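You operate a simulated robot arm through the tools that you are given. There is no shell and no other tool. Be economical: measure what you need, move in short steps, check, and stop when the job is done.

You run a simulated robot arm. Do the job below in one go: nothing can be reset, and whatever is moved stays where it is left.

JOB
Mix a test lot: green masterbatch to about 100 ml, regrind up to about 300 ml.
Fine: use the mixing beaker; jar and pot go back. Set down upright: what you pick out.

It is judged by the outcome, as a careful person would: the job done as asked, and still so three seconds after it is handed in. It fails if anything else is knocked over, pushed out of place, dropped, spilled or broken.

ROBOT AND FRAMES
A 6-joint arm with a two-finger parallel gripper, fixed in place. Base frame: the origin is at the foot of the arm, x ahead of it, y to its left, z up; the work surface is at about z = 0.8. Units: m, degrees, N and s.
With the tool pointing down near the work surface it reaches from about 0.36 to 0.82 m from the base axis. Its first joint turns from -166.0 to 166.0 degrees. Payload 3.91 kg.
The TCP is the grasp point between the finger pads, 0.03 m short of the fingertips. In the tool frame z runs along the fingers and y along their closing line. The gripper opens to 0.11 m. The fingers are 0.02 m wide and 0.01 m thick; the gripper's body (0.048 by 0.112 m) begins 0.055 m behind the TCP.
Orientation is told as [roll, pitch, yaw] about the base's x, y, z axes, in that order, counted from this pose: with the fingers straight down and closing along the base's y, the tool's x points along the base's -x, its y along +y and its z along -z.

CONTROLS
- The arm moves only by the tool apply_moves. Its argument "commands" is a list that holds one entry, the list of rows, each a list of 7 numbers: the turn, a rotation vector about the tool's x, y, z in units of 60 degrees (1.0 is 60 degrees), then the shift along the tool's x, y, z in units of 200 mm (1.0 is 200 mm), then the gripper command, from -1 (shut) to 1 (fully open), values between in proportion. In form: [[[ax, ay, az, dx, dy, dz, gripper], ...]]. A call has 1 to 8 rows; each row is the pose to reach, as a shift and turn from the pose commanded when the call began, along the tool's axes at that moment. A call with a number of a shift or a turn outside -1 to 1 is refused whole. A row lasts 0.2 s, in which the tool goes at most 0.05 m and 8.6 degrees; a call with a longer step from one row to the next is refused whole, and so is a gripper value outside its range. A pose out of reach is approached as far as the arm can. The call stops where the force on the tool passes 40 N (or 10 N more than at its start, if that is more) or the arm is blocked; 0.2 s more then pass. The fingers move at their own pace (about 0.045 m/s each) and stop on an object; they squeeze with about 39 N. The grip force told is the motor's: it shows also when the fingers shut on nothing. Time passes only in rows, and 0.2 s behind the last, so rows that repeat a pose let the fingers close. It gives the time, the measured TCP pose, the force on the tool (base axes), the opening and the grip force at its end, in the units of the frame above (readings bear some noise), with the torque about the TCP (base axes, N m) and any sound that the robot's microphone picked up, and new pictures: "views" is both (left out), scene, wrist or none.
- Cameras (640 x 400 px; columns grow to the right, rows downward): "scene" is fixed at [0.3995, 0.6478, 1.5457]; the picture's right is [-0.99, 0.14, 0.00], its down [0.14, 0.96, -0.23] and it looks along [-0.03, -0.23, -0.97] (base axes); focal length 344 px, centre (320, 200). "wrist" rides on the gripper at [0.077, 0.007, -0.114] in the tool frame; the picture's right is [-0.09, 1.00, 0.00], its down [-0.80, -0.07, -0.59] and it looks along [-0.59, -0.05, 0.80] (tool axes); focal length 270 px, centre (320, 200). There is no depth. A picture from a camera that has moved, and an enlarged one, comes with that camera's place and axes in the base frame and with its lens.
- lift_body(by): slides the trunk up (or, below 0, down) by that many m; the arm rides with it, the base frame stays. It gives what a move gives, with no picture.
- inspect(camera, box): a new picture of the part [left, top, right, bottom] of that camera's present view, enlarged. It takes no simulated time.
- sign_off(): hands the job in; it is judged then, once.

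Go step by step. Nothing tells you positions but the pictures and the camera data: compare them with the known pose of the tool, close in by small moves and look again before you grip or let go. The budget is 120 turns and 200 pictures, counting those below and the enlarged ones. Unless the task says otherwise, let go and move clear before handing in.

The tools are called after "Call:" as a command line: name --argument value ..., lists and objects as JSON in quotes. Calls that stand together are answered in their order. apply_moves: Moves the arm, as the interface text tells. Its arguments: {"type":"object","properties":{"commands":{"type":"array","items":{"type":"array","items":{"type":"array","items":{"type":"number"}}}},"views":{"type":"string","enum":["both","scene","wrist","none"]}},"required":["commands"]} The other tools are called the same way: lift_body (by) slides the trunk up or down; inspect (camera, box) takes an enlarged picture of a part of a camera's view; sign_off () hands the job in.

At the start:

```text
time_s: 0.0
eef_pos: [0.2874, 0.4668, 1.1864]
ee_rot: [0.0, 0.0, 0.0]
wrist_force: [-0.6, -0.7, 0.0]
torque: [-0.01, 0.01, 0.03]
opening: 0.11
grip_force: 0.1
trunk travel left (down, up): [-0.55, 0.06]
```

scene: 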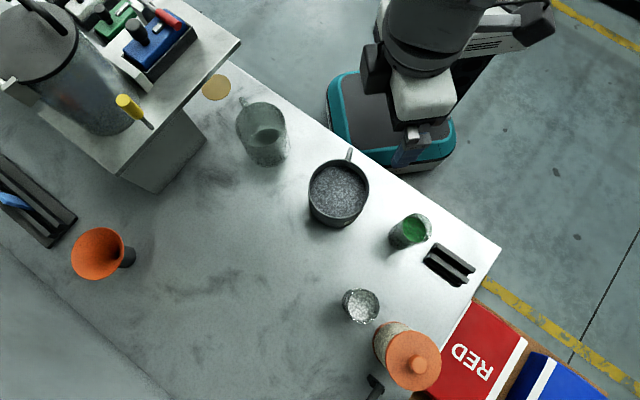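
wrist: 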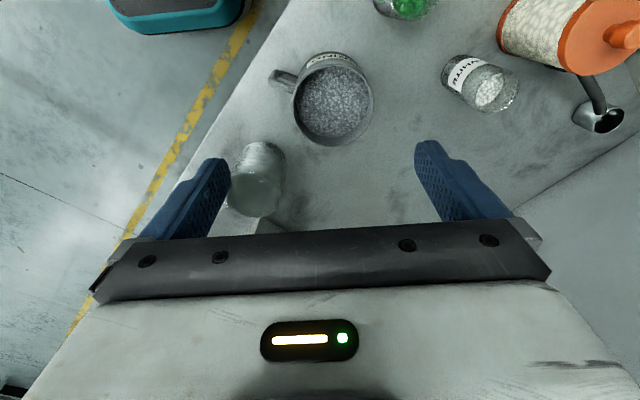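

I see a glass beaker, a dark pot of grey granulate, a small jar with green, a small jar with white, and more. I'll enlarge to read labels and marks.

Call:
inspect --camera "scene" --box '[200, 60, 360, 240]'

Call:
inspect --camera "scene" --box '[320, 190, 500, 400]'

Call:
inspect --camera "wrist" --box '[200, 0, 640, 230]'

```text
2.22 times, centred on (280, 150) of scene
camera zoom: at [0.3995, 0.6478, 1.5457], right [-0.99, 0.14, 0.0], down [0.14, 0.96, -0.23], along [-0.03, -0.23, -0.97], focal length 764 px, centre (409, 311)
```

zoom: 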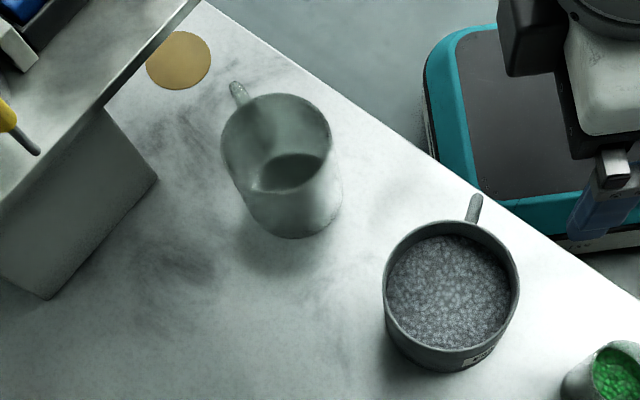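

```text
1.90 times, centred on (410, 295) of scene
camera zoom: at [0.3995, 0.6478, 1.5457], right [-0.99, 0.14, 0.0], down [0.14, 0.96, -0.23], along [-0.03, -0.23, -0.97], focal length 655 px, centre (149, 19)
```

zoom: 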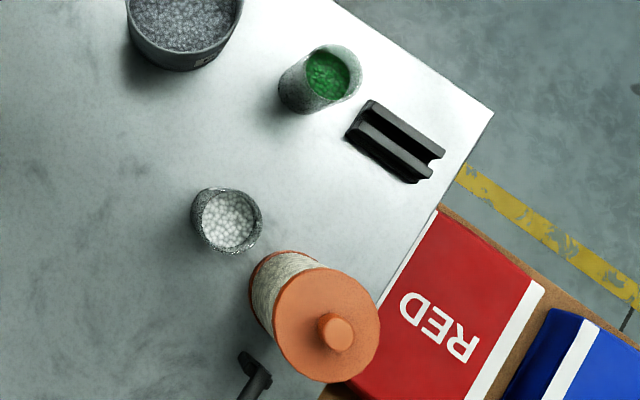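

```text
1.45 times, centred on (420, 115) of wrist
camera zoom: at [0.2115, 0.4732, 1.301], right [0.09, 1.0, 0.0], down [0.8, -0.07, 0.59], along [0.59, -0.05, -0.8], focal length 393 px, centre (174, 324)
```

zoom: 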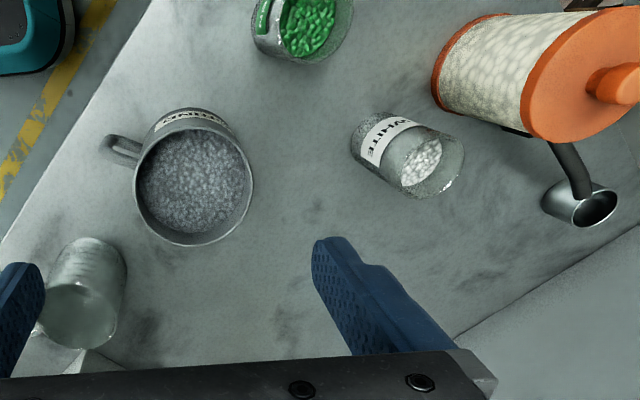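

I take the beaker to be near (0.47, 0.34), the dark pot near (0.35, 0.485) and the green jar near (0.21, 0.58). I'll move closer for a look at the beaker's marks.

Call:
apply_moves --commands '[[[0, 0, 0, -0.09, -0.13, 0.18, 1], [0, 0, 0, -0.18, -0.26, 0.36, 1], [0, 0, 0, -0.27, -0.39, 0.54, 1], [0, 0, 0, -0.36, -0.52, 0.72, 1], [0, 0, 0, -0.465, -0.645, 0.9, 1], [0, 0, 0, -0.465, -0.645, 0.9, 1]]]'

```text
time_s: 1.4
eef_pos: [0.3787, 0.339, 1.0083]
ee_rot: [-0.1, 0.0, 0.1]
wrist_force: [0.0, -0.3, 0.3]
torque: [0.04, 0.02, 0.0]
opening: 0.11
grip_force: 0.1
trunk travel left (down, up): [-0.55, 0.06]
camera wrist: at [0.3013, 0.3439, 1.1221], right [0.09, 1.0, 0.0], down [0.8, -0.07, 0.59], along [0.59, -0.05, -0.8], focal length 270 px, centre (320, 200)
```

scene: 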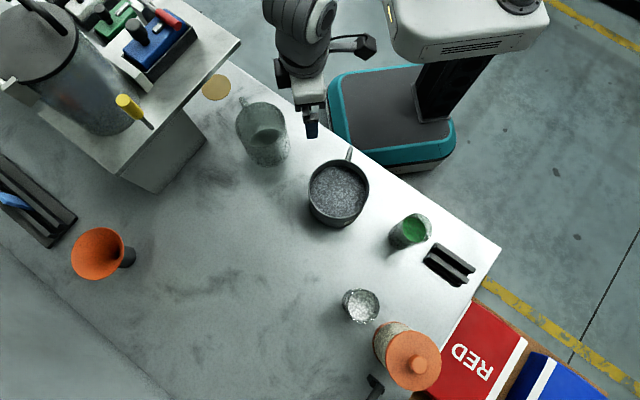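
wrist: 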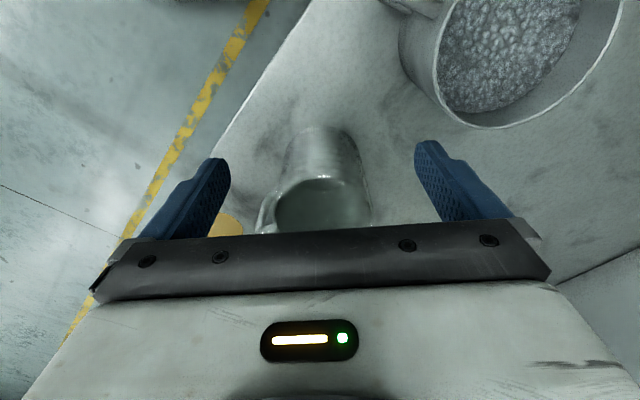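

The beaker is in view now, so I'll enlarge it.

Call:
inspect --camera "wrist" --box '[220, 100, 420, 240]'

Call:
inspect --camera "scene" --box '[220, 80, 310, 180]'

```text
2.86 times, centred on (320, 170) of wrist
camera zoom: at [0.3013, 0.3439, 1.1221], right [0.09, 1.0, 0.0], down [0.8, -0.07, 0.59], along [0.59, -0.05, -0.8], focal length 772 px, centre (320, 286)
```

zoom: 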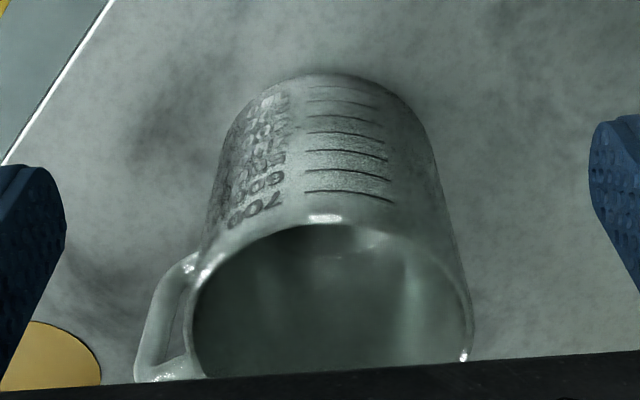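

```text
4.00 times, centred on (265, 130) of scene
camera zoom: at [0.3995, 0.6478, 1.5457], right [-0.99, 0.14, 0.0], down [0.14, 0.96, -0.23], along [-0.03, -0.23, -0.97], focal length 1376 px, centre (540, 480)
```

zoom: 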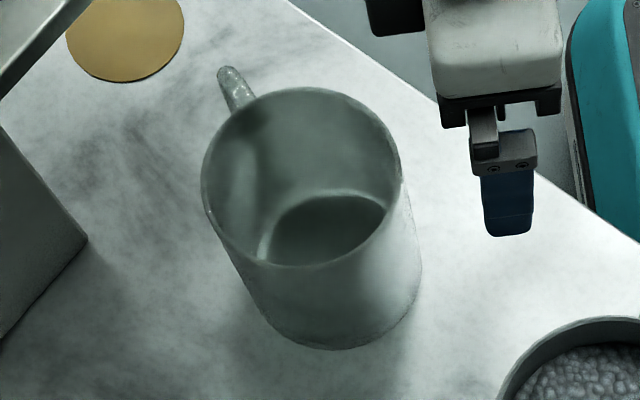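

The beaker is empty, with marks from 100 to 700 facing the robot. Next I'll look closely at the pot and its handle, and at the green jar.

Call:
apply_moves --commands '[[[0, 0, 0, 0.15, 0.13, -0.05, 1], [0, 0, 0, 0.3, 0.26, -0.1, 1], [0, 0, 0, 0.45, 0.39, -0.15, 1], [0, 0, 0, 0.6, 0.52, -0.2, 1], [0, 0, 0, 0.75, 0.66, -0.2, 1], [0, 0, 0, 0.9, 0.8, -0.2, 1], [0, 0, 0, 0.9, 0.8, -0.2, 1]]]' --views "wrist"

Call:
inspect --camera "wrist" --box '[200, 0, 520, 220]'

Call:
inspect --camera "scene" --box '[300, 140, 450, 260]'

```text
time_s: 3.0
eef_pos: [0.1997, 0.4966, 1.0468]
ee_rot: [0.0, 0.0, -0.1]
wrist_force: [0.3, -0.3, 0.1]
torque: [0.01, 0.03, -0.03]
opening: 0.1098
grip_force: 0.1
trunk travel left (down, up): [-0.55, 0.06]
camera wrist: at [0.1245, 0.5037, 1.1615], right [0.09, 1.0, 0.0], down [0.8, -0.07, 0.59], along [0.59, -0.05, -0.8], focal length 270 px, centre (320, 200)
```

wrist: 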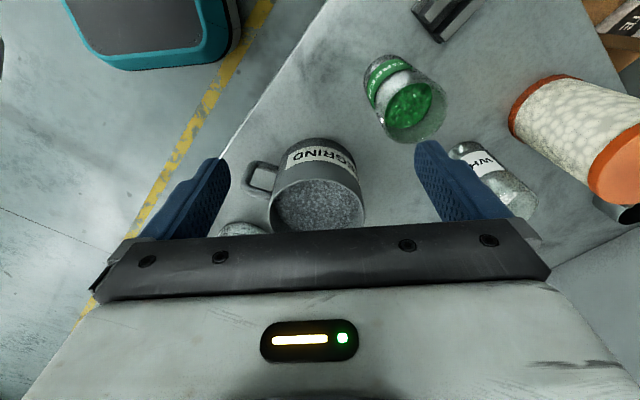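

```text
1.82 times, centred on (360, 110) of wrist
camera zoom: at [0.1245, 0.5037, 1.1615], right [0.09, 1.0, 0.0], down [0.8, -0.07, 0.59], along [0.59, -0.05, -0.8], focal length 491 px, centre (247, 364)
```

zoom: 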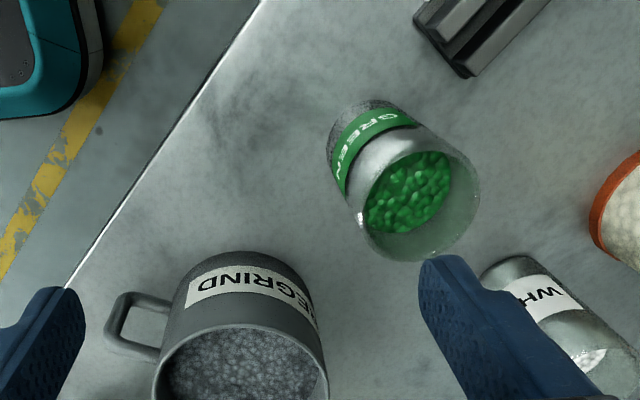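

```text
3.33 times, centred on (375, 200) of scene
camera zoom: at [0.3995, 0.6478, 1.5457], right [-0.99, 0.14, 0.0], down [0.14, 0.96, -0.23], along [-0.03, -0.23, -0.97], focal length 1147 px, centre (137, 200)
```

zoom: 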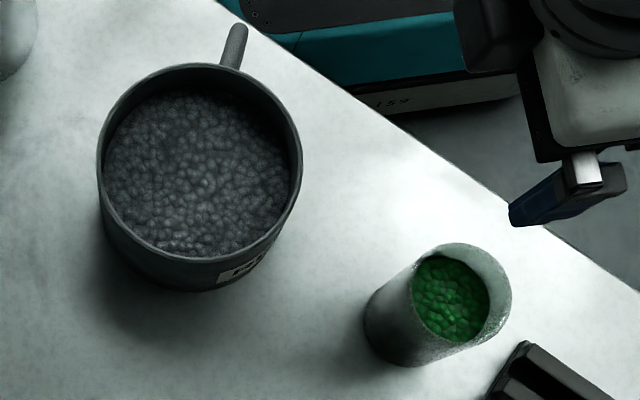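

The labels read REGRIND on the pot and GREEN on the jar. I'll grasp from the side with a level tool and pour by rolling it, so I turn the tool round now, high up, so that the camera ends up above.

Call:
apply_moves --commands '[[[0, 0, 0.13, 0, 0, -0.05, 1], [0, 0, 0.26, 0, 0, -0.1, 1], [0, 0, 0.39, 0, 0, -0.15, 1], [0, 0, 0.52, 0, 0, -0.2, 1], [0, 0, 0.65, 0, 0, -0.25, 1], [0, 0, 0.78, 0, 0, -0.3, 1], [0, 0, 0.91, 0, 0, -0.3, 1], [0, 0, 1.0, 0, 0, -0.3, 1]]]' --views "none"

Call:
apply_moves --commands '[[[0, 0, 0.13, 0, 0, 0, 1], [0, 0, 0.26, 0, 0, 0, 1], [0, 0, 0.39, 0, 0, 0, 1], [0, 0, 0.52, 0, 0, 0, 1], [0, 0, 0.65, 0, 0, 0, 1], [0, 0, 0.78, 0, 0, 0, 1], [0, 0, 0.9167, 0, 0, 0, 1]]]' --views "scene"

```text
time_s: 4.8
eef_pos: [0.2002, 0.4974, 1.1068]
ee_rot: [0.0, 0.1, -59.9]
wrist_force: [0.3, -1.0, -0.2]
torque: [0.02, -0.01, -0.02]
opening: 0.1101
grip_force: 0.0
trunk travel left (down, up): [-0.55, 0.06]
```

```text
time_s: 6.4
eef_pos: [0.2668, 0.4655, 1.0958]
ee_rot: [-3.3, 0.5, -110.1]
wrist_force: [1.1, -0.5, -0.1]
torque: [0.01, 0.0, 0.02]
opening: 0.1101
grip_force: 0.0
out of reach, approached as far as the arm can: row 6, 7
trunk travel left (down, up): [-0.55, 0.06]
```

scene: 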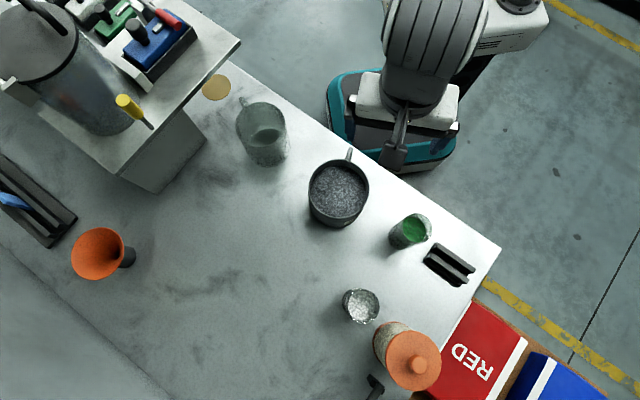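

The wrist roll is at its limit that way, so I'll go back and use the orientation with the camera below, and a moderate downward tilt to keep the camera clear of the table.

Call:
apply_moves --commands '[[[0, 0, -0.13, 0, 0, 0, 1], [0, 0, -0.26, 0, 0, 0, 1], [0, 0, -0.39, 0, 0, 0, 1], [0, 0, -0.52, 0, 0, 0, 1], [0, 0, -0.65, 0, 0, 0, 1], [0, 0, -0.78, 0, 0, 0, 1], [0, 0, -0.91, 0, 0, 0, 1], [0, 0, -1.0, 0, 0, 0, 1]]]' --views "none"

Call:
apply_moves --commands '[[[0, 0, -0.13, 0, 0, 0, 1], [0, 0, -0.26, 0, 0, 0, 1], [0, 0, -0.39, 0, 0, 0, 1], [0, 0, -0.52, 0, 0, 0, 1], [0, 0, -0.65, 0, 0, 0, 1], [0, 0, -0.78, 0, 0, 0, 1], [0, 0, -0.91, 0, 0, 0, 1], [0, 0, -1.0, 0, 0, 0, 1]]]' --views "none"

Call:
apply_moves --commands '[[[0, 0, -0.13, 0, 0, 0, 1], [0, 0, -0.26, 0, 0, 0, 1], [0, 0, -0.39, 0, 0, 0, 1], [0, 0, -0.52, 0, 0, 0, 1], [0, 0, -0.65, 0, 0, 0, 1], [0, 0, -0.78, 0, 0, 0, 1], [0, 0, -0.91, 0, 0, 0, 1], [0, 0, -1.0, 0, 0, 0, 1]]]' --views "wrist"

```text
time_s: 8.2
eef_pos: [0.2659, 0.4661, 1.096]
ee_rot: [-1.2, 3.2, -49.9]
wrist_force: [0.5, 0.0, 0.4]
torque: [-0.03, 0.02, 0.02]
opening: 0.1102
grip_force: 0.1
trunk travel left (down, up): [-0.55, 0.06]
```

```text
time_s: 10.0
eef_pos: [0.2668, 0.4659, 1.0967]
ee_rot: [2.0, 2.5, 10.2]
wrist_force: [-0.6, -0.4, -0.6]
torque: [-0.01, 0.03, 0.0]
opening: 0.1098
grip_force: 0.1
trunk travel left (down, up): [-0.55, 0.06]
```

```text
time_s: 11.8
eef_pos: [0.2654, 0.4654, 1.0976]
ee_rot: [3.3, -0.5, 70.2]
wrist_force: [0.1, -1.1, -0.9]
torque: [0.04, -0.03, 0.02]
opening: 0.1099
grip_force: 0.2
trunk travel left (down, up): [-0.55, 0.06]
camera wrist: at [0.2396, 0.3911, 1.2105], right [-0.91, 0.42, 0.06], down [0.37, 0.71, 0.6], along [0.21, 0.56, -0.8], focal length 270 px, centre (320, 200)
```

wrist: 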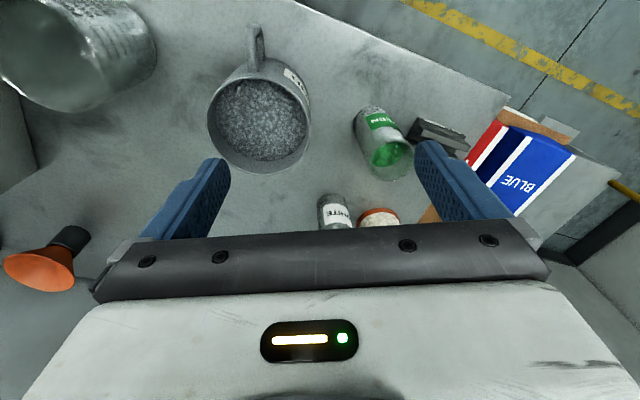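

Call:
apply_moves --commands '[[[0, -0.13, 0, 0, 0, 0, 1], [0, -0.26, 0, 0, 0, 0, 1], [0, -0.39, 0, 0, 0, 0, 1], [0, -0.52, 0, 0, 0, 0, 1], [0, -0.65, 0, 0, 0, 0, 1], [0, -0.78, 0, 0, 0, 0, 1], [0, -0.91, 0, 0, 0, 0, 1], [0, -1.0, 0, 0, 0, 0, 1]]]' --views "both"

```text
time_s: 13.6
eef_pos: [0.2675, 0.4651, 1.096]
ee_rot: [6.7, -60.4, 65.1]
wrist_force: [-0.6, -0.7, -0.5]
torque: [0.03, 0.09, 0.03]
opening: 0.1102
grip_force: 0.0
out of reach, approached as far as the arm can: row 6, 7
trunk travel left (down, up): [-0.55, 0.06]
camera wrist: at [0.2158, 0.3372, 1.0867], right [-0.92, 0.36, 0.13], down [0.08, -0.16, 0.98], along [0.38, 0.92, 0.12], focal length 270 px, centre (320, 200)
```

scene: 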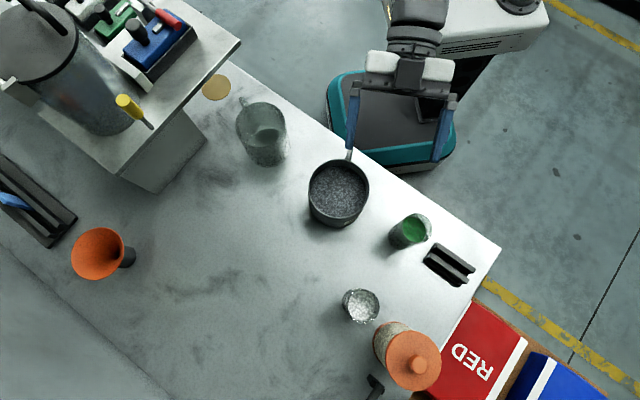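
wrist: 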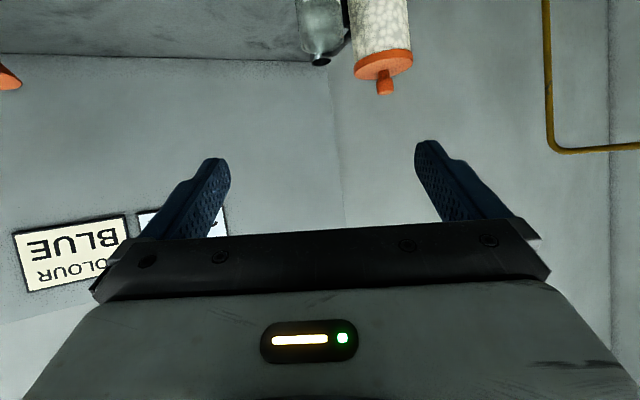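

Call:
apply_moves --commands '[[[0, -0.08, -0.03, 0.046, 0.21, -0.058, 1], [0, -0.167, -0.06, 0.092, 0.425, -0.116, 1], [0, -0.167, -0.06, 0.092, 0.425, -0.116, 1]]]' --views "none"

Call:
lift_body --by -0.15

Call:
apply_moves --commands '[[[0, 0, 0, 0, 0, 0, 1]]]'

```text
time_s: 14.4
eef_pos: [0.251, 0.4397, 1.1135]
ee_rot: [3.0, -70.2, 71.0]
wrist_force: [0.0, 0.5, -0.6]
torque: [-0.01, 0.0, 0.03]
opening: 0.1102
grip_force: 0.0
out of reach, approached as far as the arm can: row 1, 2, 3
trunk travel left (down, up): [-0.55, 0.06]
```

```text
time_s: 16.1
eef_pos: [0.2505, 0.439, 0.9633]
ee_rot: [2.9, -70.2, 71.0]
wrist_force: [-0.5, 0.1, -1.0]
torque: [0.04, -0.02, 0.03]
opening: 0.1101
grip_force: 0.0
trunk travel left (down, up): [-0.4, 0.21]
```

```text
time_s: 16.6
eef_pos: [0.2507, 0.4391, 0.9634]
ee_rot: [2.9, -70.2, 71.0]
wrist_force: [0.7, -0.7, 0.1]
torque: [0.0, 0.01, -0.02]
opening: 0.11
grip_force: 0.1
trunk travel left (down, up): [-0.4, 0.21]
camera wrist: at [0.2066, 0.3123, 0.9295], right [-0.95, 0.31, 0.1], down [0.0, -0.3, 0.95], along [0.32, 0.9, 0.28], focal length 270 px, centre (320, 200)
```

scene: 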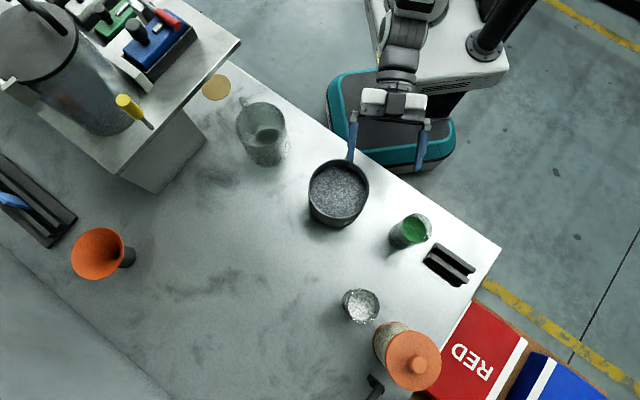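
wrist: 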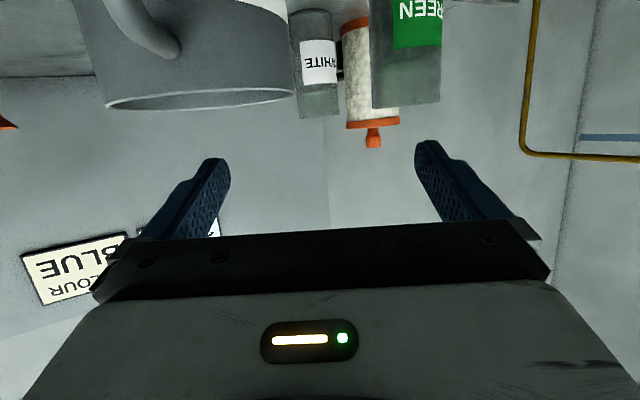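

From this level view I read the jar rim at z≈0.924 and the pot rim at about 0.91. I'll line up in front of the green jar and go down to grip height.

Call:
apply_moves --commands '[[[0, 0, 0, -0.03, 0.13, 0.08, 1], [0, 0, 0, -0.055, 0.26, 0.16, 1], [0, 0, 0, -0.081, 0.385, 0.238, 1], [0, 0, 0, 0.1, 0.381, 0.303, 1], [0, 0, 0, 0.283, 0.377, 0.369, 1], [0, 0, 0, 0.283, 0.377, 0.369, 1]]]'

```text
time_s: 18.0
eef_pos: [0.2586, 0.4957, 0.908]
ee_rot: [7.5, -70.7, 69.2]
wrist_force: [2.4, -0.6, 18.7]
torque: [-0.97, -0.86, 0.09]
opening: 0.1098
grip_force: 0.1
out of reach, approached as far as the arm can: row 1, 2, 3, 4, 5, 6
trunk travel left (down, up): [-0.4, 0.21]
stopped in row 6: the force on the tool passed its limit at 43 N (the readings are from after the stop); the commanded pose is now the measured one
camera wrist: at [0.2189, 0.3674, 0.8731], right [-0.96, 0.26, 0.13], down [0.04, -0.32, 0.95], along [0.29, 0.91, 0.29], focal length 270 px, centre (320, 200)
```

scene: 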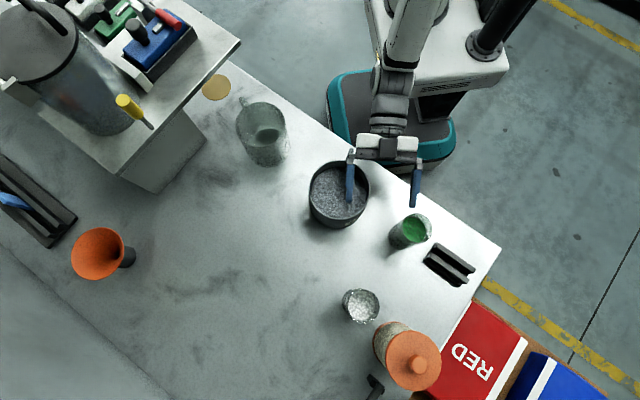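
wrist: 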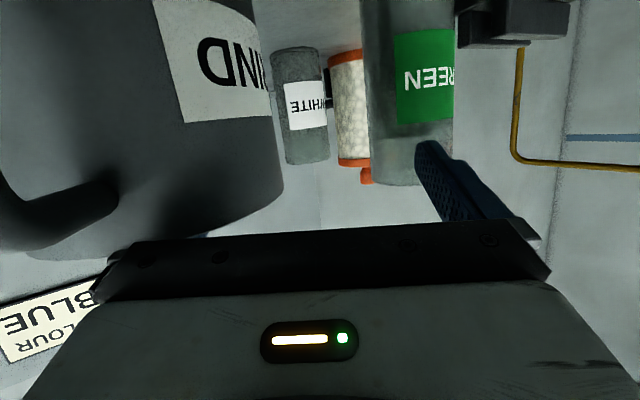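

The arm couldn't reach that and a finger came down on the pot. I'll back straight up with the trunk.

Call:
lift_body --by 0.12

Call:
inspect --camera "scene" --box '[300, 140, 450, 260]'

```text
time_s: 19.5
eef_pos: [0.2575, 0.4959, 1.0253]
ee_rot: [7.8, -70.3, 69.1]
wrist_force: [-0.8, -0.2, 0.1]
torque: [-0.02, 0.03, -0.02]
opening: 0.11
grip_force: 0.1
trunk travel left (down, up): [-0.52, 0.09]
```

```text
3.33 times, centred on (375, 200) of scene
camera zoom: at [0.3995, 0.6478, 1.5457], right [-0.99, 0.14, 0.0], down [0.14, 0.96, -0.23], along [-0.03, -0.23, -0.97], focal length 1147 px, centre (137, 200)
```

zoom: 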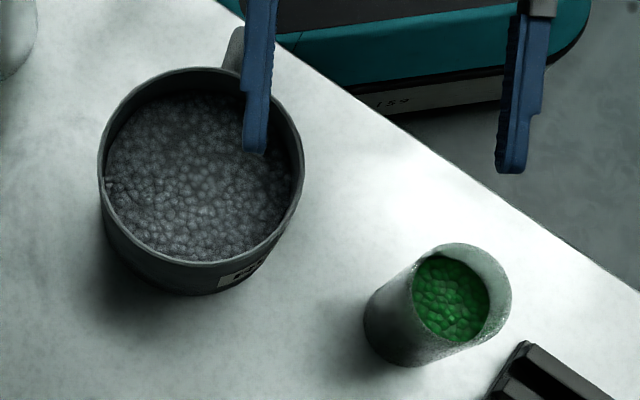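

The pot is undisturbed and nothing spilled. I'll test whether a lower trunk with the arm reaching higher gives more workspace.

Call:
apply_moves --commands '[[[0, 0, 0, -0.18, 0.01, -0.06, 1], [0, 0, 0, -0.36, 0.02, -0.12, 1], [0, 0, 0, -0.54, 0.03, -0.18, 1], [0, 0, 0, -0.707, 0.04, -0.247, 1], [0, 0, 0, -0.707, 0.04, -0.247, 1]]]' --views "none"

Call:
lift_body --by -0.15

Call:
apply_moves --commands '[[[0, 0, 0, -0.18, 0.01, -0.06, 1], [0, 0, 0, -0.36, 0.02, -0.12, 1], [0, 0, 0, -0.54, 0.03, -0.18, 1], [0, 0, 0, -0.707, 0.04, -0.247, 1], [0, 0, 0, -0.707, 0.04, -0.247, 1]]]' --views "none"

Call:
lift_body --by -0.15

Call:
apply_moves --commands '[[[0, 0, 0, 0, 0, 0, 1]]]'

```text
time_s: 20.7
eef_pos: [0.2553, 0.4938, 1.1767]
ee_rot: [7.8, -70.3, 69.1]
wrist_force: [-0.2, 1.3, 0.4]
torque: [0.02, -0.03, 0.0]
opening: 0.1099
grip_force: 0.0
trunk travel left (down, up): [-0.52, 0.09]
```

```text
time_s: 22.4
eef_pos: [0.2551, 0.4943, 1.0249]
ee_rot: [7.7, -70.2, 69.0]
wrist_force: [-0.1, 0.5, -1.1]
torque: [-0.03, 0.03, 0.03]
opening: 0.1098
grip_force: 0.0
trunk travel left (down, up): [-0.37, 0.24]
```

```text
time_s: 23.6
eef_pos: [0.253, 0.4961, 1.1774]
ee_rot: [7.7, -70.2, 69.1]
wrist_force: [0.4, -0.9, -0.6]
torque: [0.0, -0.03, -0.01]
opening: 0.1101
grip_force: 0.0
trunk travel left (down, up): [-0.37, 0.24]
```

```text
time_s: 25.4
eef_pos: [0.2519, 0.4963, 1.0254]
ee_rot: [7.7, -70.3, 69.0]
wrist_force: [0.2, 0.2, 1.2]
torque: [0.01, -0.01, 0.0]
opening: 0.1099
grip_force: 0.2
trunk travel left (down, up): [-0.22, 0.39]
```

```text
time_s: 25.8
eef_pos: [0.2514, 0.4974, 1.0271]
ee_rot: [7.7, -70.3, 69.0]
wrist_force: [-0.2, 0.3, 0.3]
torque: [0.0, -0.03, 0.01]
opening: 0.11
grip_force: 0.1
trunk travel left (down, up): [-0.22, 0.39]
camera wrist: at [0.2123, 0.3686, 0.9925], right [-0.96, 0.26, 0.13], down [0.04, -0.31, 0.95], along [0.29, 0.91, 0.29], focal length 270 px, centre (320, 200)
```

scene: 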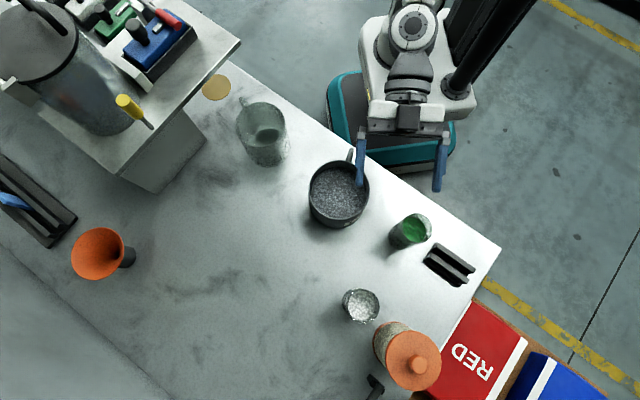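
wrist: 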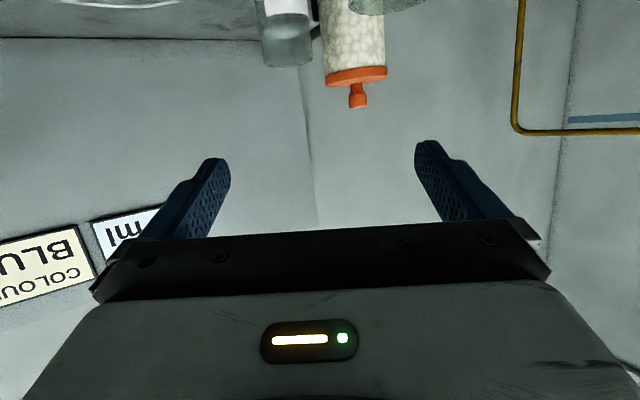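

Call:
apply_moves --commands '[[[0, 0, -0.025, 0.013, 0.15, -0.02, 1], [0, 0, -0.05, 0.027, 0.3, -0.04, 1], [0, 0, -0.05, 0.027, 0.3, -0.04, 1]]]'

```text
time_s: 26.6
eef_pos: [0.1912, 0.5039, 1.028]
ee_rot: [-0.7, -70.4, 78.1]
wrist_force: [0.6, 0.4, 0.1]
torque: [0.03, 0.0, -0.03]
opening: 0.1099
grip_force: 0.0
trunk travel left (down, up): [-0.22, 0.39]
camera wrist: at [0.1558, 0.3736, 0.9925], right [-0.97, 0.25, 0.08], down [0.0, -0.3, 0.95], along [0.26, 0.92, 0.29], focal length 270 px, centre (320, 200)
```

scene: 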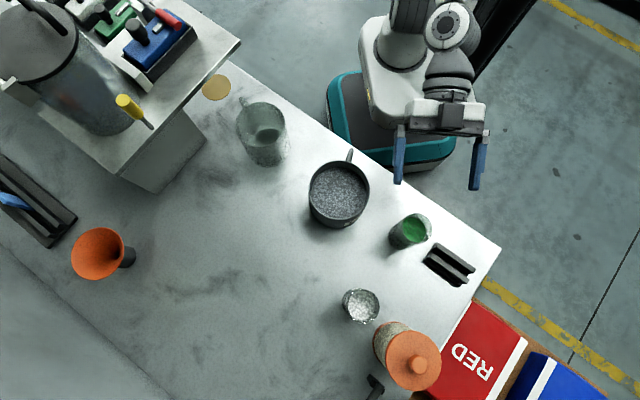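
wrist: 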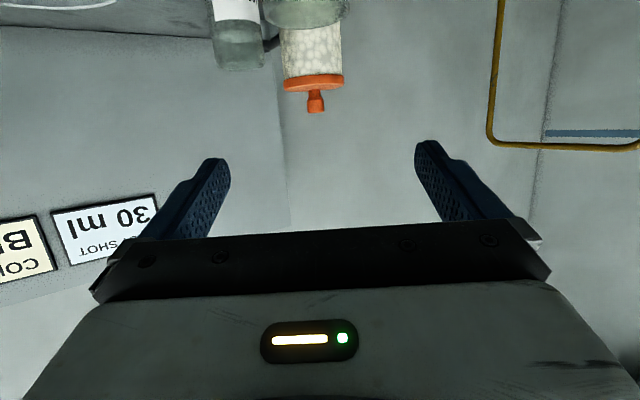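

That's now reachable. I'll lower with the trunk to grip height in front of the jar.

Call:
lift_body --by -0.14

Call:
apply_moves --commands '[[[0, 0, 0, 0, -0.015, 0, 1]]]'

```text
time_s: 28.2
eef_pos: [0.1917, 0.5029, 0.8868]
ee_rot: [-0.6, -70.5, 77.9]
wrist_force: [-0.6, -0.2, 0.3]
torque: [0.01, -0.02, 0.01]
opening: 0.1098
grip_force: 0.0
trunk travel left (down, up): [-0.08, 0.53]
```

```text
time_s: 28.6
eef_pos: [0.1954, 0.5023, 0.8872]
ee_rot: [-0.7, -70.5, 78.0]
wrist_force: [0.5, 1.1, -0.7]
torque: [-0.05, -0.01, 0.0]
opening: 0.1101
grip_force: 0.2
trunk travel left (down, up): [-0.08, 0.53]
camera wrist: at [0.1593, 0.3733, 0.8526], right [-0.97, 0.25, 0.08], down [0.0, -0.3, 0.95], along [0.26, 0.92, 0.29], focal length 270 px, centre (320, 200)
```

scene: 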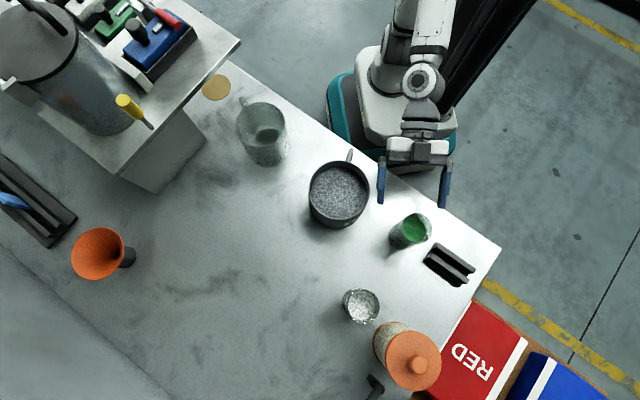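
wrist: 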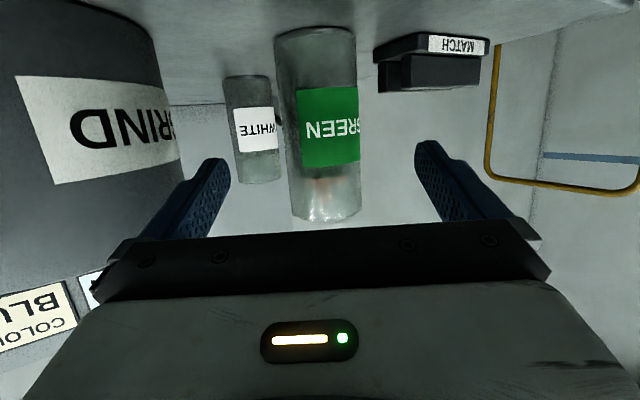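

The jar is centred between the fingers. I'll advance level onto it.

Call:
apply_moves --commands '[[[0, 0, 0, -0.034, 0, 0.095, 1], [0, 0, 0, -0.067, 0, 0.19, 1], [0, 0, 0, -0.1, 0, 0.285, 1], [0, 0, 0, -0.134, 0, 0.38, 1], [0, 0, 0, -0.134, 0, 0.38, 1]]]'

Call:
inspect --camera "scene" --box '[340, 140, 490, 280]'

```text
time_s: 29.8
eef_pos: [0.2136, 0.5808, 0.8869]
ee_rot: [-0.7, -70.3, 77.9]
wrist_force: [-0.7, 0.2, -0.1]
torque: [0.0, -0.04, -0.01]
opening: 0.11
grip_force: 0.0
trunk travel left (down, up): [-0.08, 0.53]
camera wrist: at [0.1776, 0.4513, 0.8521], right [-0.97, 0.25, 0.08], down [0.0, -0.3, 0.95], along [0.26, 0.92, 0.29], focal length 270 px, centre (320, 200)
```

scene: 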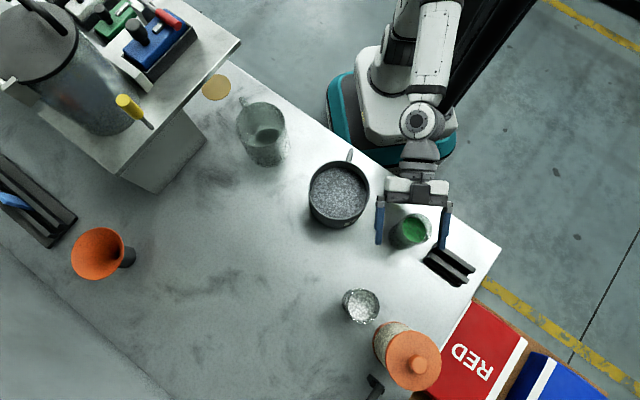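
wrist: 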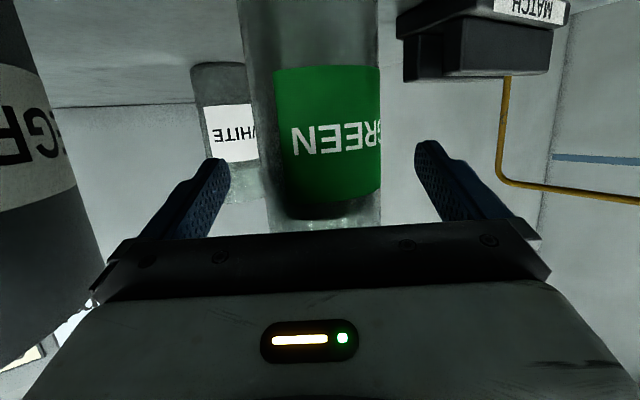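

```text
2.86 times, centred on (415, 210) of scene
camera zoom: at [0.3995, 0.6478, 1.5457], right [-0.99, 0.14, 0.0], down [0.14, 0.96, -0.23], along [-0.03, -0.23, -0.97], focal length 983 px, centre (49, 171)
```

zoom: 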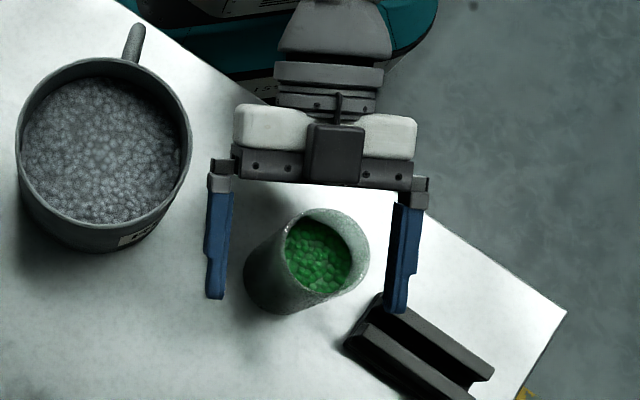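

Jar well between the pads; closing.

Call:
apply_moves --commands '[[[0, 0, 0, 0, 0, 0, -1], [0, 0, 0, 0, 0, 0, -1], [0, 0, 0, 0, 0, 0, -1], [0, 0, 0, 0, 0, 0, -1], [0, 0, 0, 0, 0, 0, -1], [0, 0, 0, 0, 0, 0, -1]]]'

```text
time_s: 31.2
eef_pos: [0.2131, 0.5798, 0.8871]
ee_rot: [-0.5, -70.6, 77.8]
wrist_force: [-1.4, 0.2, 0.2]
torque: [0.05, 0.07, -0.04]
opening: 0.0552
grip_force: 38.6
trunk travel left (down, up): [-0.08, 0.53]
camera wrist: at [0.1775, 0.4511, 0.8522], right [-0.97, 0.25, 0.08], down [0.0, -0.3, 0.95], along [0.26, 0.92, 0.29], focal length 270 px, centre (320, 200)
```

scene: 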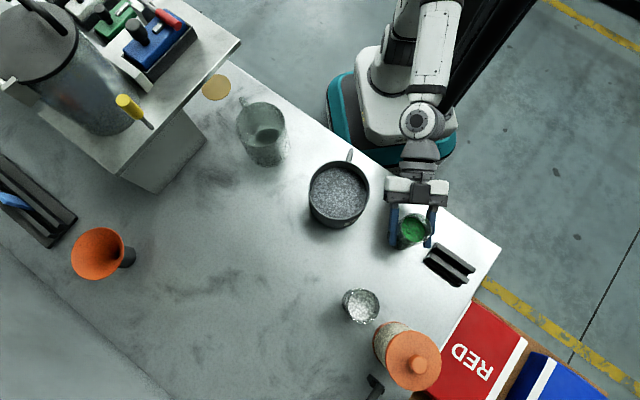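
wrist: 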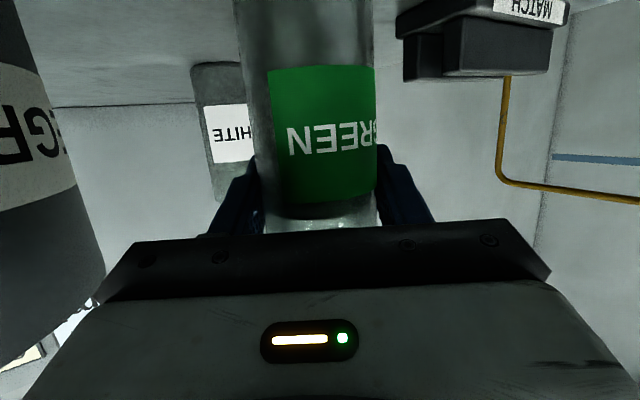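

Gripped at 0.055 m. I'll lift with the trunk and carry toward the beaker, above everything.

Call:
lift_body --by 0.2

Call:
apply_moves --commands '[[[0.029, 0, 0.01, 0.0234, -0.111, -0.0637, -1], [0.058, 0, 0.02, 0.0468, -0.223, -0.127, -1], [0.087, 0, 0.03, 0.07, -0.334, -0.191, -1], [0.115, 0, 0.04, 0.0937, -0.445, -0.255, -1], [0.144, 0, 0.05, 0.117, -0.557, -0.318, -1], [0.173, 0, 0.061, 0.1405, -0.668, -0.382, -1], [0.173, 0, 0.061, 0.1405, -0.668, -0.382, -1]]]'

```text
time_s: 33.4
eef_pos: [0.2144, 0.5801, 1.086]
ee_rot: [-0.7, -70.4, 77.9]
wrist_force: [-0.8, -0.6, -2.3]
torque: [-0.01, -0.03, 0.01]
opening: 0.0545
grip_force: 39.1
trunk travel left (down, up): [-0.28, 0.33]
```

```text
time_s: 35.0
eef_pos: [0.3268, 0.4717, 1.0874]
ee_rot: [-0.7, -70.4, 66.9]
wrist_force: [0.5, -0.4, -0.9]
torque: [-0.01, -0.01, 0.02]
opening: 0.0552
grip_force: 38.5
trunk travel left (down, up): [-0.28, 0.33]
camera wrist: at [0.2678, 0.3511, 1.053], right [-0.9, 0.43, 0.08], down [-0.06, -0.29, 0.95], along [0.43, 0.85, 0.29], focal length 270 px, centre (320, 200)
```

scene: 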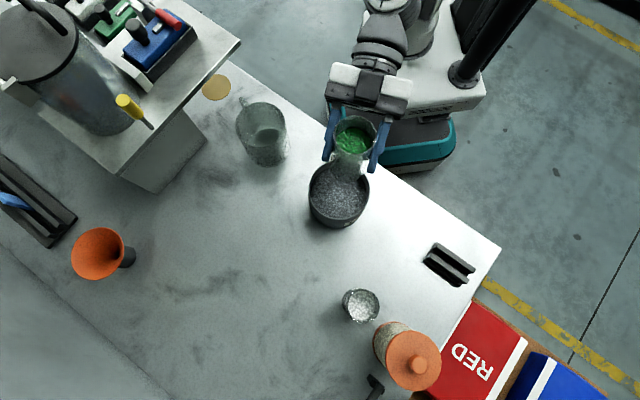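
wrist: 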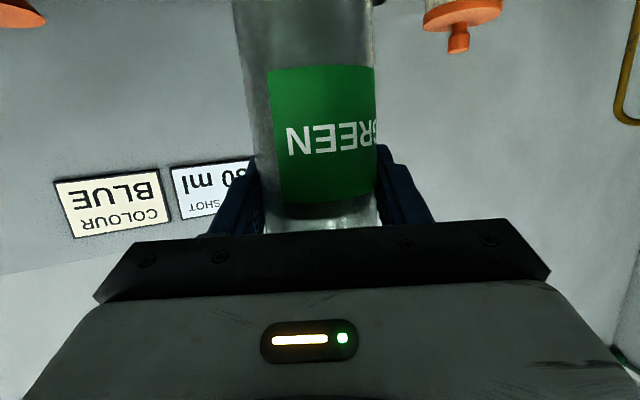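

Call:
apply_moves --commands '[[[0.029, 0, 0.01, 0.038, -0.12, -0.0365, -1], [0.058, 0, 0.02, 0.076, -0.24, -0.073, -1], [0.087, 0, 0.03, 0.115, -0.36, -0.11, -1], [0.115, 0, 0.04, 0.153, -0.48, -0.146, -1], [0.144, 0, 0.05, 0.19, -0.6, -0.182, -1], [0.173, 0, 0.061, 0.229, -0.72, -0.219, -1], [0.173, 0, 0.061, 0.229, -0.72, -0.219, -1]]]'

Call:
inspect --camera "scene" --box '[200, 40, 380, 200]'

```text
time_s: 36.6
eef_pos: [0.4373, 0.3611, 1.0586]
ee_rot: [-0.7, -70.5, 55.9]
wrist_force: [0.8, -0.4, -1.7]
torque: [-0.01, 0.02, -0.01]
opening: 0.0551
grip_force: 39.3
trunk travel left (down, up): [-0.28, 0.33]
camera wrist: at [0.3556, 0.255, 1.0239], right [-0.8, 0.59, 0.08], down [-0.11, -0.28, 0.95], along [0.59, 0.76, 0.29], focal length 270 px, centre (320, 200)
```

scene: 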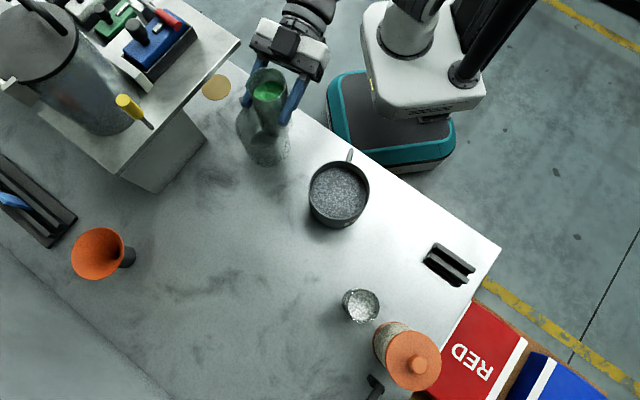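
wrist: 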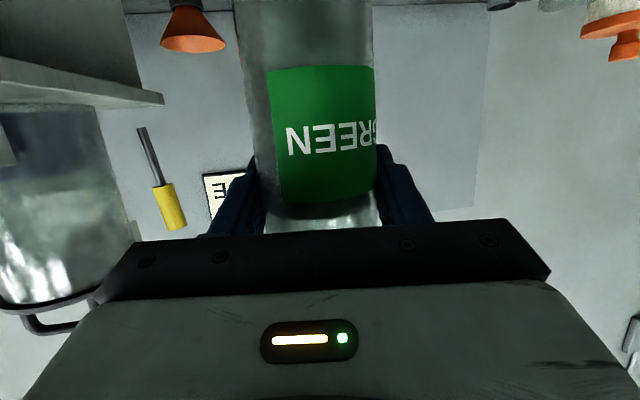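

```text
2.50 times, centred on (290, 120) of scene
camera zoom: at [0.3995, 0.6478, 1.5457], right [-0.99, 0.14, 0.0], down [0.14, 0.96, -0.23], along [-0.03, -0.23, -0.97], focal length 860 px, centre (395, 400)
```

zoom: 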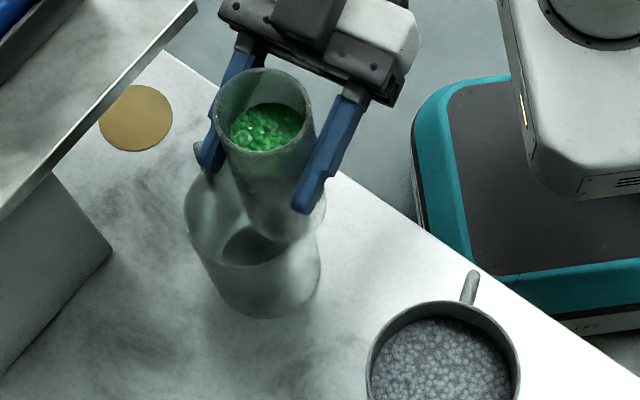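

The jar is beside and above the beaker, and the glass is see-through. I'll tilt the first 60° toward the beaker and look.

Call:
apply_moves --commands '[[[-0.042, 0, 0.118, 0.02, 0, 0.007, -1], [-0.084, 0, 0.236, 0.04, 0, 0.014, -1], [-0.126, 0, 0.353, 0.06, 0, 0.021, -1], [-0.167, 0, 0.471, 0.08, 0, 0.028, -1], [-0.209, 0, 0.589, 0.1, 0, 0.035, -1], [-0.251, 0, 0.707, 0.12, 0, 0.043, -1], [-0.293, 0, 0.824, 0.141, 0, 0.05, -1], [-0.335, 0, 0.942, 0.141, 0, 0.05, -1]]]'

Call:
inspect --camera "scene" --box '[200, 40, 380, 200]'

```text
time_s: 38.4
eef_pos: [0.4349, 0.3619, 1.0278]
ee_rot: [79.1, -28.2, -12.4]
wrist_force: [-1.0, -0.9, -1.5]
torque: [-0.01, -0.06, 0.03]
opening: 0.0549
grip_force: 38.8
trunk travel left (down, up): [-0.28, 0.33]
camera wrist: at [0.3316, 0.2707, 1.0162], right [-0.34, 0.27, 0.9], down [0.54, -0.73, 0.42], along [0.77, 0.63, 0.1], focal length 270 px, centre (320, 200)
```

scene: 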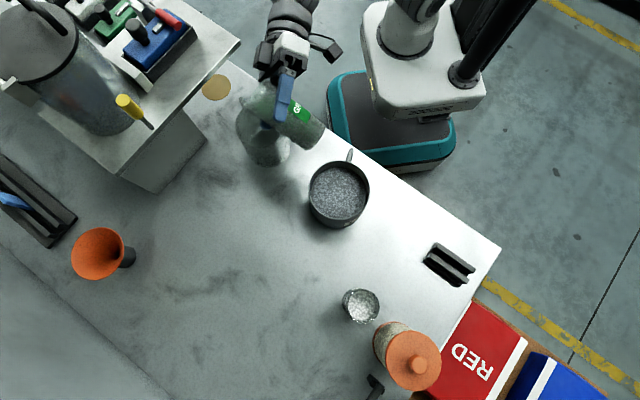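
wrist: 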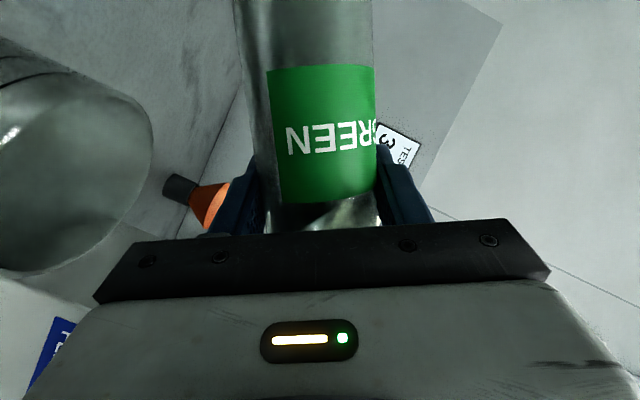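

```text
2.50 times, centred on (290, 120) of scene
camera zoom: at [0.3995, 0.6478, 1.5457], right [-0.99, 0.14, 0.0], down [0.14, 0.96, -0.23], along [-0.03, -0.23, -0.97], focal length 860 px, centre (395, 400)
```

zoom: 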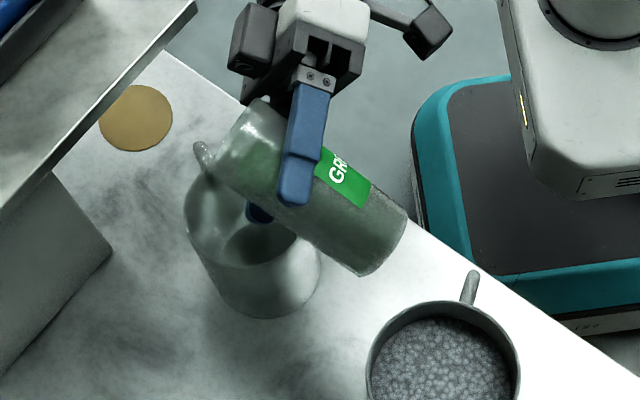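

Nothing is flowing yet and the lip is over the beaker's middle. I'll tilt further in small steps.

Call:
apply_moves --commands '[[[-0.042, 0, 0.118, 0, 0, 0, -1], [-0.084, 0, 0.236, 0, 0, 0, -1], [-0.084, 0, 0.236, 0, 0, 0, -1], [-0.084, 0, 0.236, 0, 0, 0, -1]]]' --views "none"

Call:
inspect --camera "scene" --box '[220, 60, 320, 180]'

```text
time_s: 39.4
eef_pos: [0.4342, 0.3625, 1.0284]
ee_rot: [84.9, -14.3, -14.5]
wrist_force: [-0.6, 0.2, -1.1]
torque: [-0.05, -0.02, 0.01]
opening: 0.0547
grip_force: 39.0
trunk travel left (down, up): [-0.28, 0.33]
```

```text
3.33 times, centred on (270, 120) of scene
camera zoom: at [0.3995, 0.6478, 1.5457], right [-0.99, 0.14, 0.0], down [0.14, 0.96, -0.23], along [-0.03, -0.23, -0.97], focal length 1147 px, centre (487, 467)
```

zoom: 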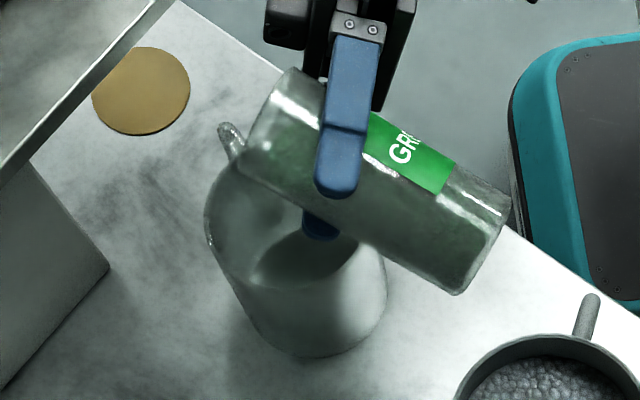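

Call:
apply_moves --commands '[[[-0.042, 0, 0.118, 0, 0, 0, -1], [-0.042, 0, 0.118, 0, 0, 0, -1], [-0.042, 0, 0.118, 0, 0, 0, -1]]]' --views "none"

Call:
inspect --camera "scene" --box '[220, 60, 320, 180]'

```text
time_s: 40.2
eef_pos: [0.4345, 0.3617, 1.0294]
ee_rot: [87.5, -7.3, -15.0]
wrist_force: [-0.7, -1.3, -2.7]
torque: [0.01, -0.03, 0.02]
opening: 0.0549
grip_force: 38.4
trunk travel left (down, up): [-0.28, 0.33]
```

```text
3.33 times, centred on (270, 120) of scene
camera zoom: at [0.3995, 0.6478, 1.5457], right [-0.99, 0.14, 0.0], down [0.14, 0.96, -0.23], along [-0.03, -0.23, -0.97], focal length 1147 px, centre (487, 467)
```

zoom: 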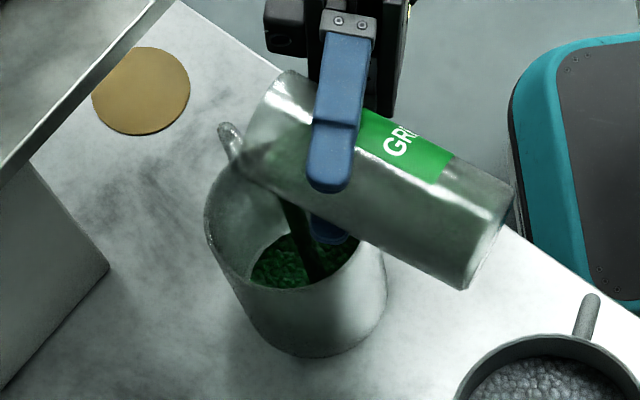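

Granules are flowing. I'll hold briefly and check the level.

Call:
apply_moves --commands '[[[0, 0, 0, 0, 0, 0, -1]]]' --views "none"

Call:
inspect --camera "scene" --box '[220, 60, 320, 180]'

```text
time_s: 40.6
eef_pos: [0.4344, 0.3615, 1.0277]
ee_rot: [87.5, -7.3, -15.0]
wrist_force: [0.2, -0.4, -1.4]
torque: [-0.05, -0.01, 0.01]
opening: 0.0549
grip_force: 39.1
trunk travel left (down, up): [-0.28, 0.33]
```

```text
3.33 times, centred on (270, 120) of scene
camera zoom: at [0.3995, 0.6478, 1.5457], right [-0.99, 0.14, 0.0], down [0.14, 0.96, -0.23], along [-0.03, -0.23, -0.97], focal length 1147 px, centre (487, 467)
```

zoom: 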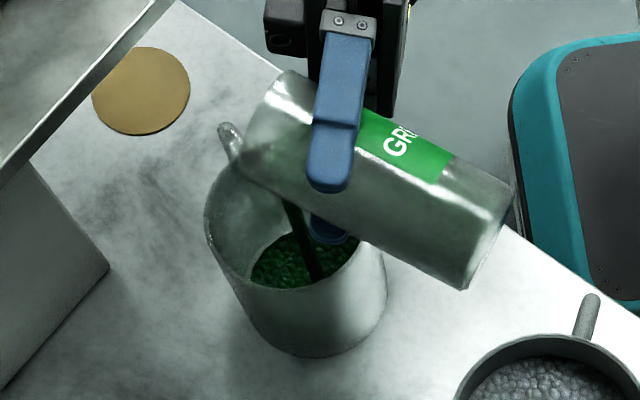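

Call:
apply_moves --commands '[[[0, 0, 0, 0, 0, 0, -1], [0, 0, 0, 0, 0, 0, -1], [0, 0, 0, 0, 0, 0, -1]]]' --views "none"

Call:
inspect --camera "scene" --box '[230, 80, 310, 170]'

```text
time_s: 41.4
eef_pos: [0.435, 0.3623, 1.0284]
ee_rot: [87.4, -7.3, -14.9]
wrist_force: [-0.6, 1.0, -1.0]
torque: [-0.03, -0.03, 0.0]
opening: 0.055
grip_force: 38.7
trunk travel left (down, up): [-0.28, 0.33]
```

```text
4.44 times, centred on (270, 125) of scene
camera zoom: at [0.3995, 0.6478, 1.5457], right [-0.99, 0.14, 0.0], down [0.14, 0.96, -0.23], along [-0.03, -0.23, -0.97], focal length 1529 px, centre (542, 533)
```

zoom: 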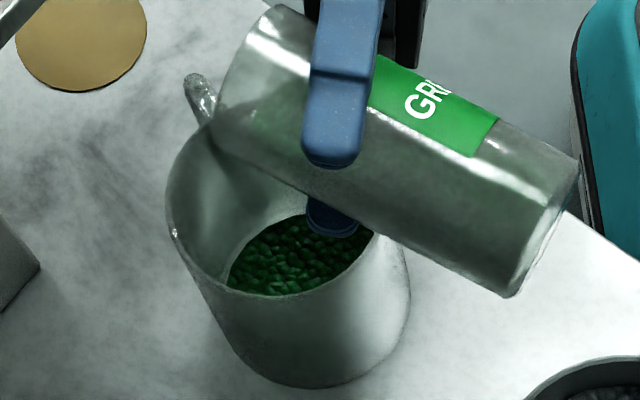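

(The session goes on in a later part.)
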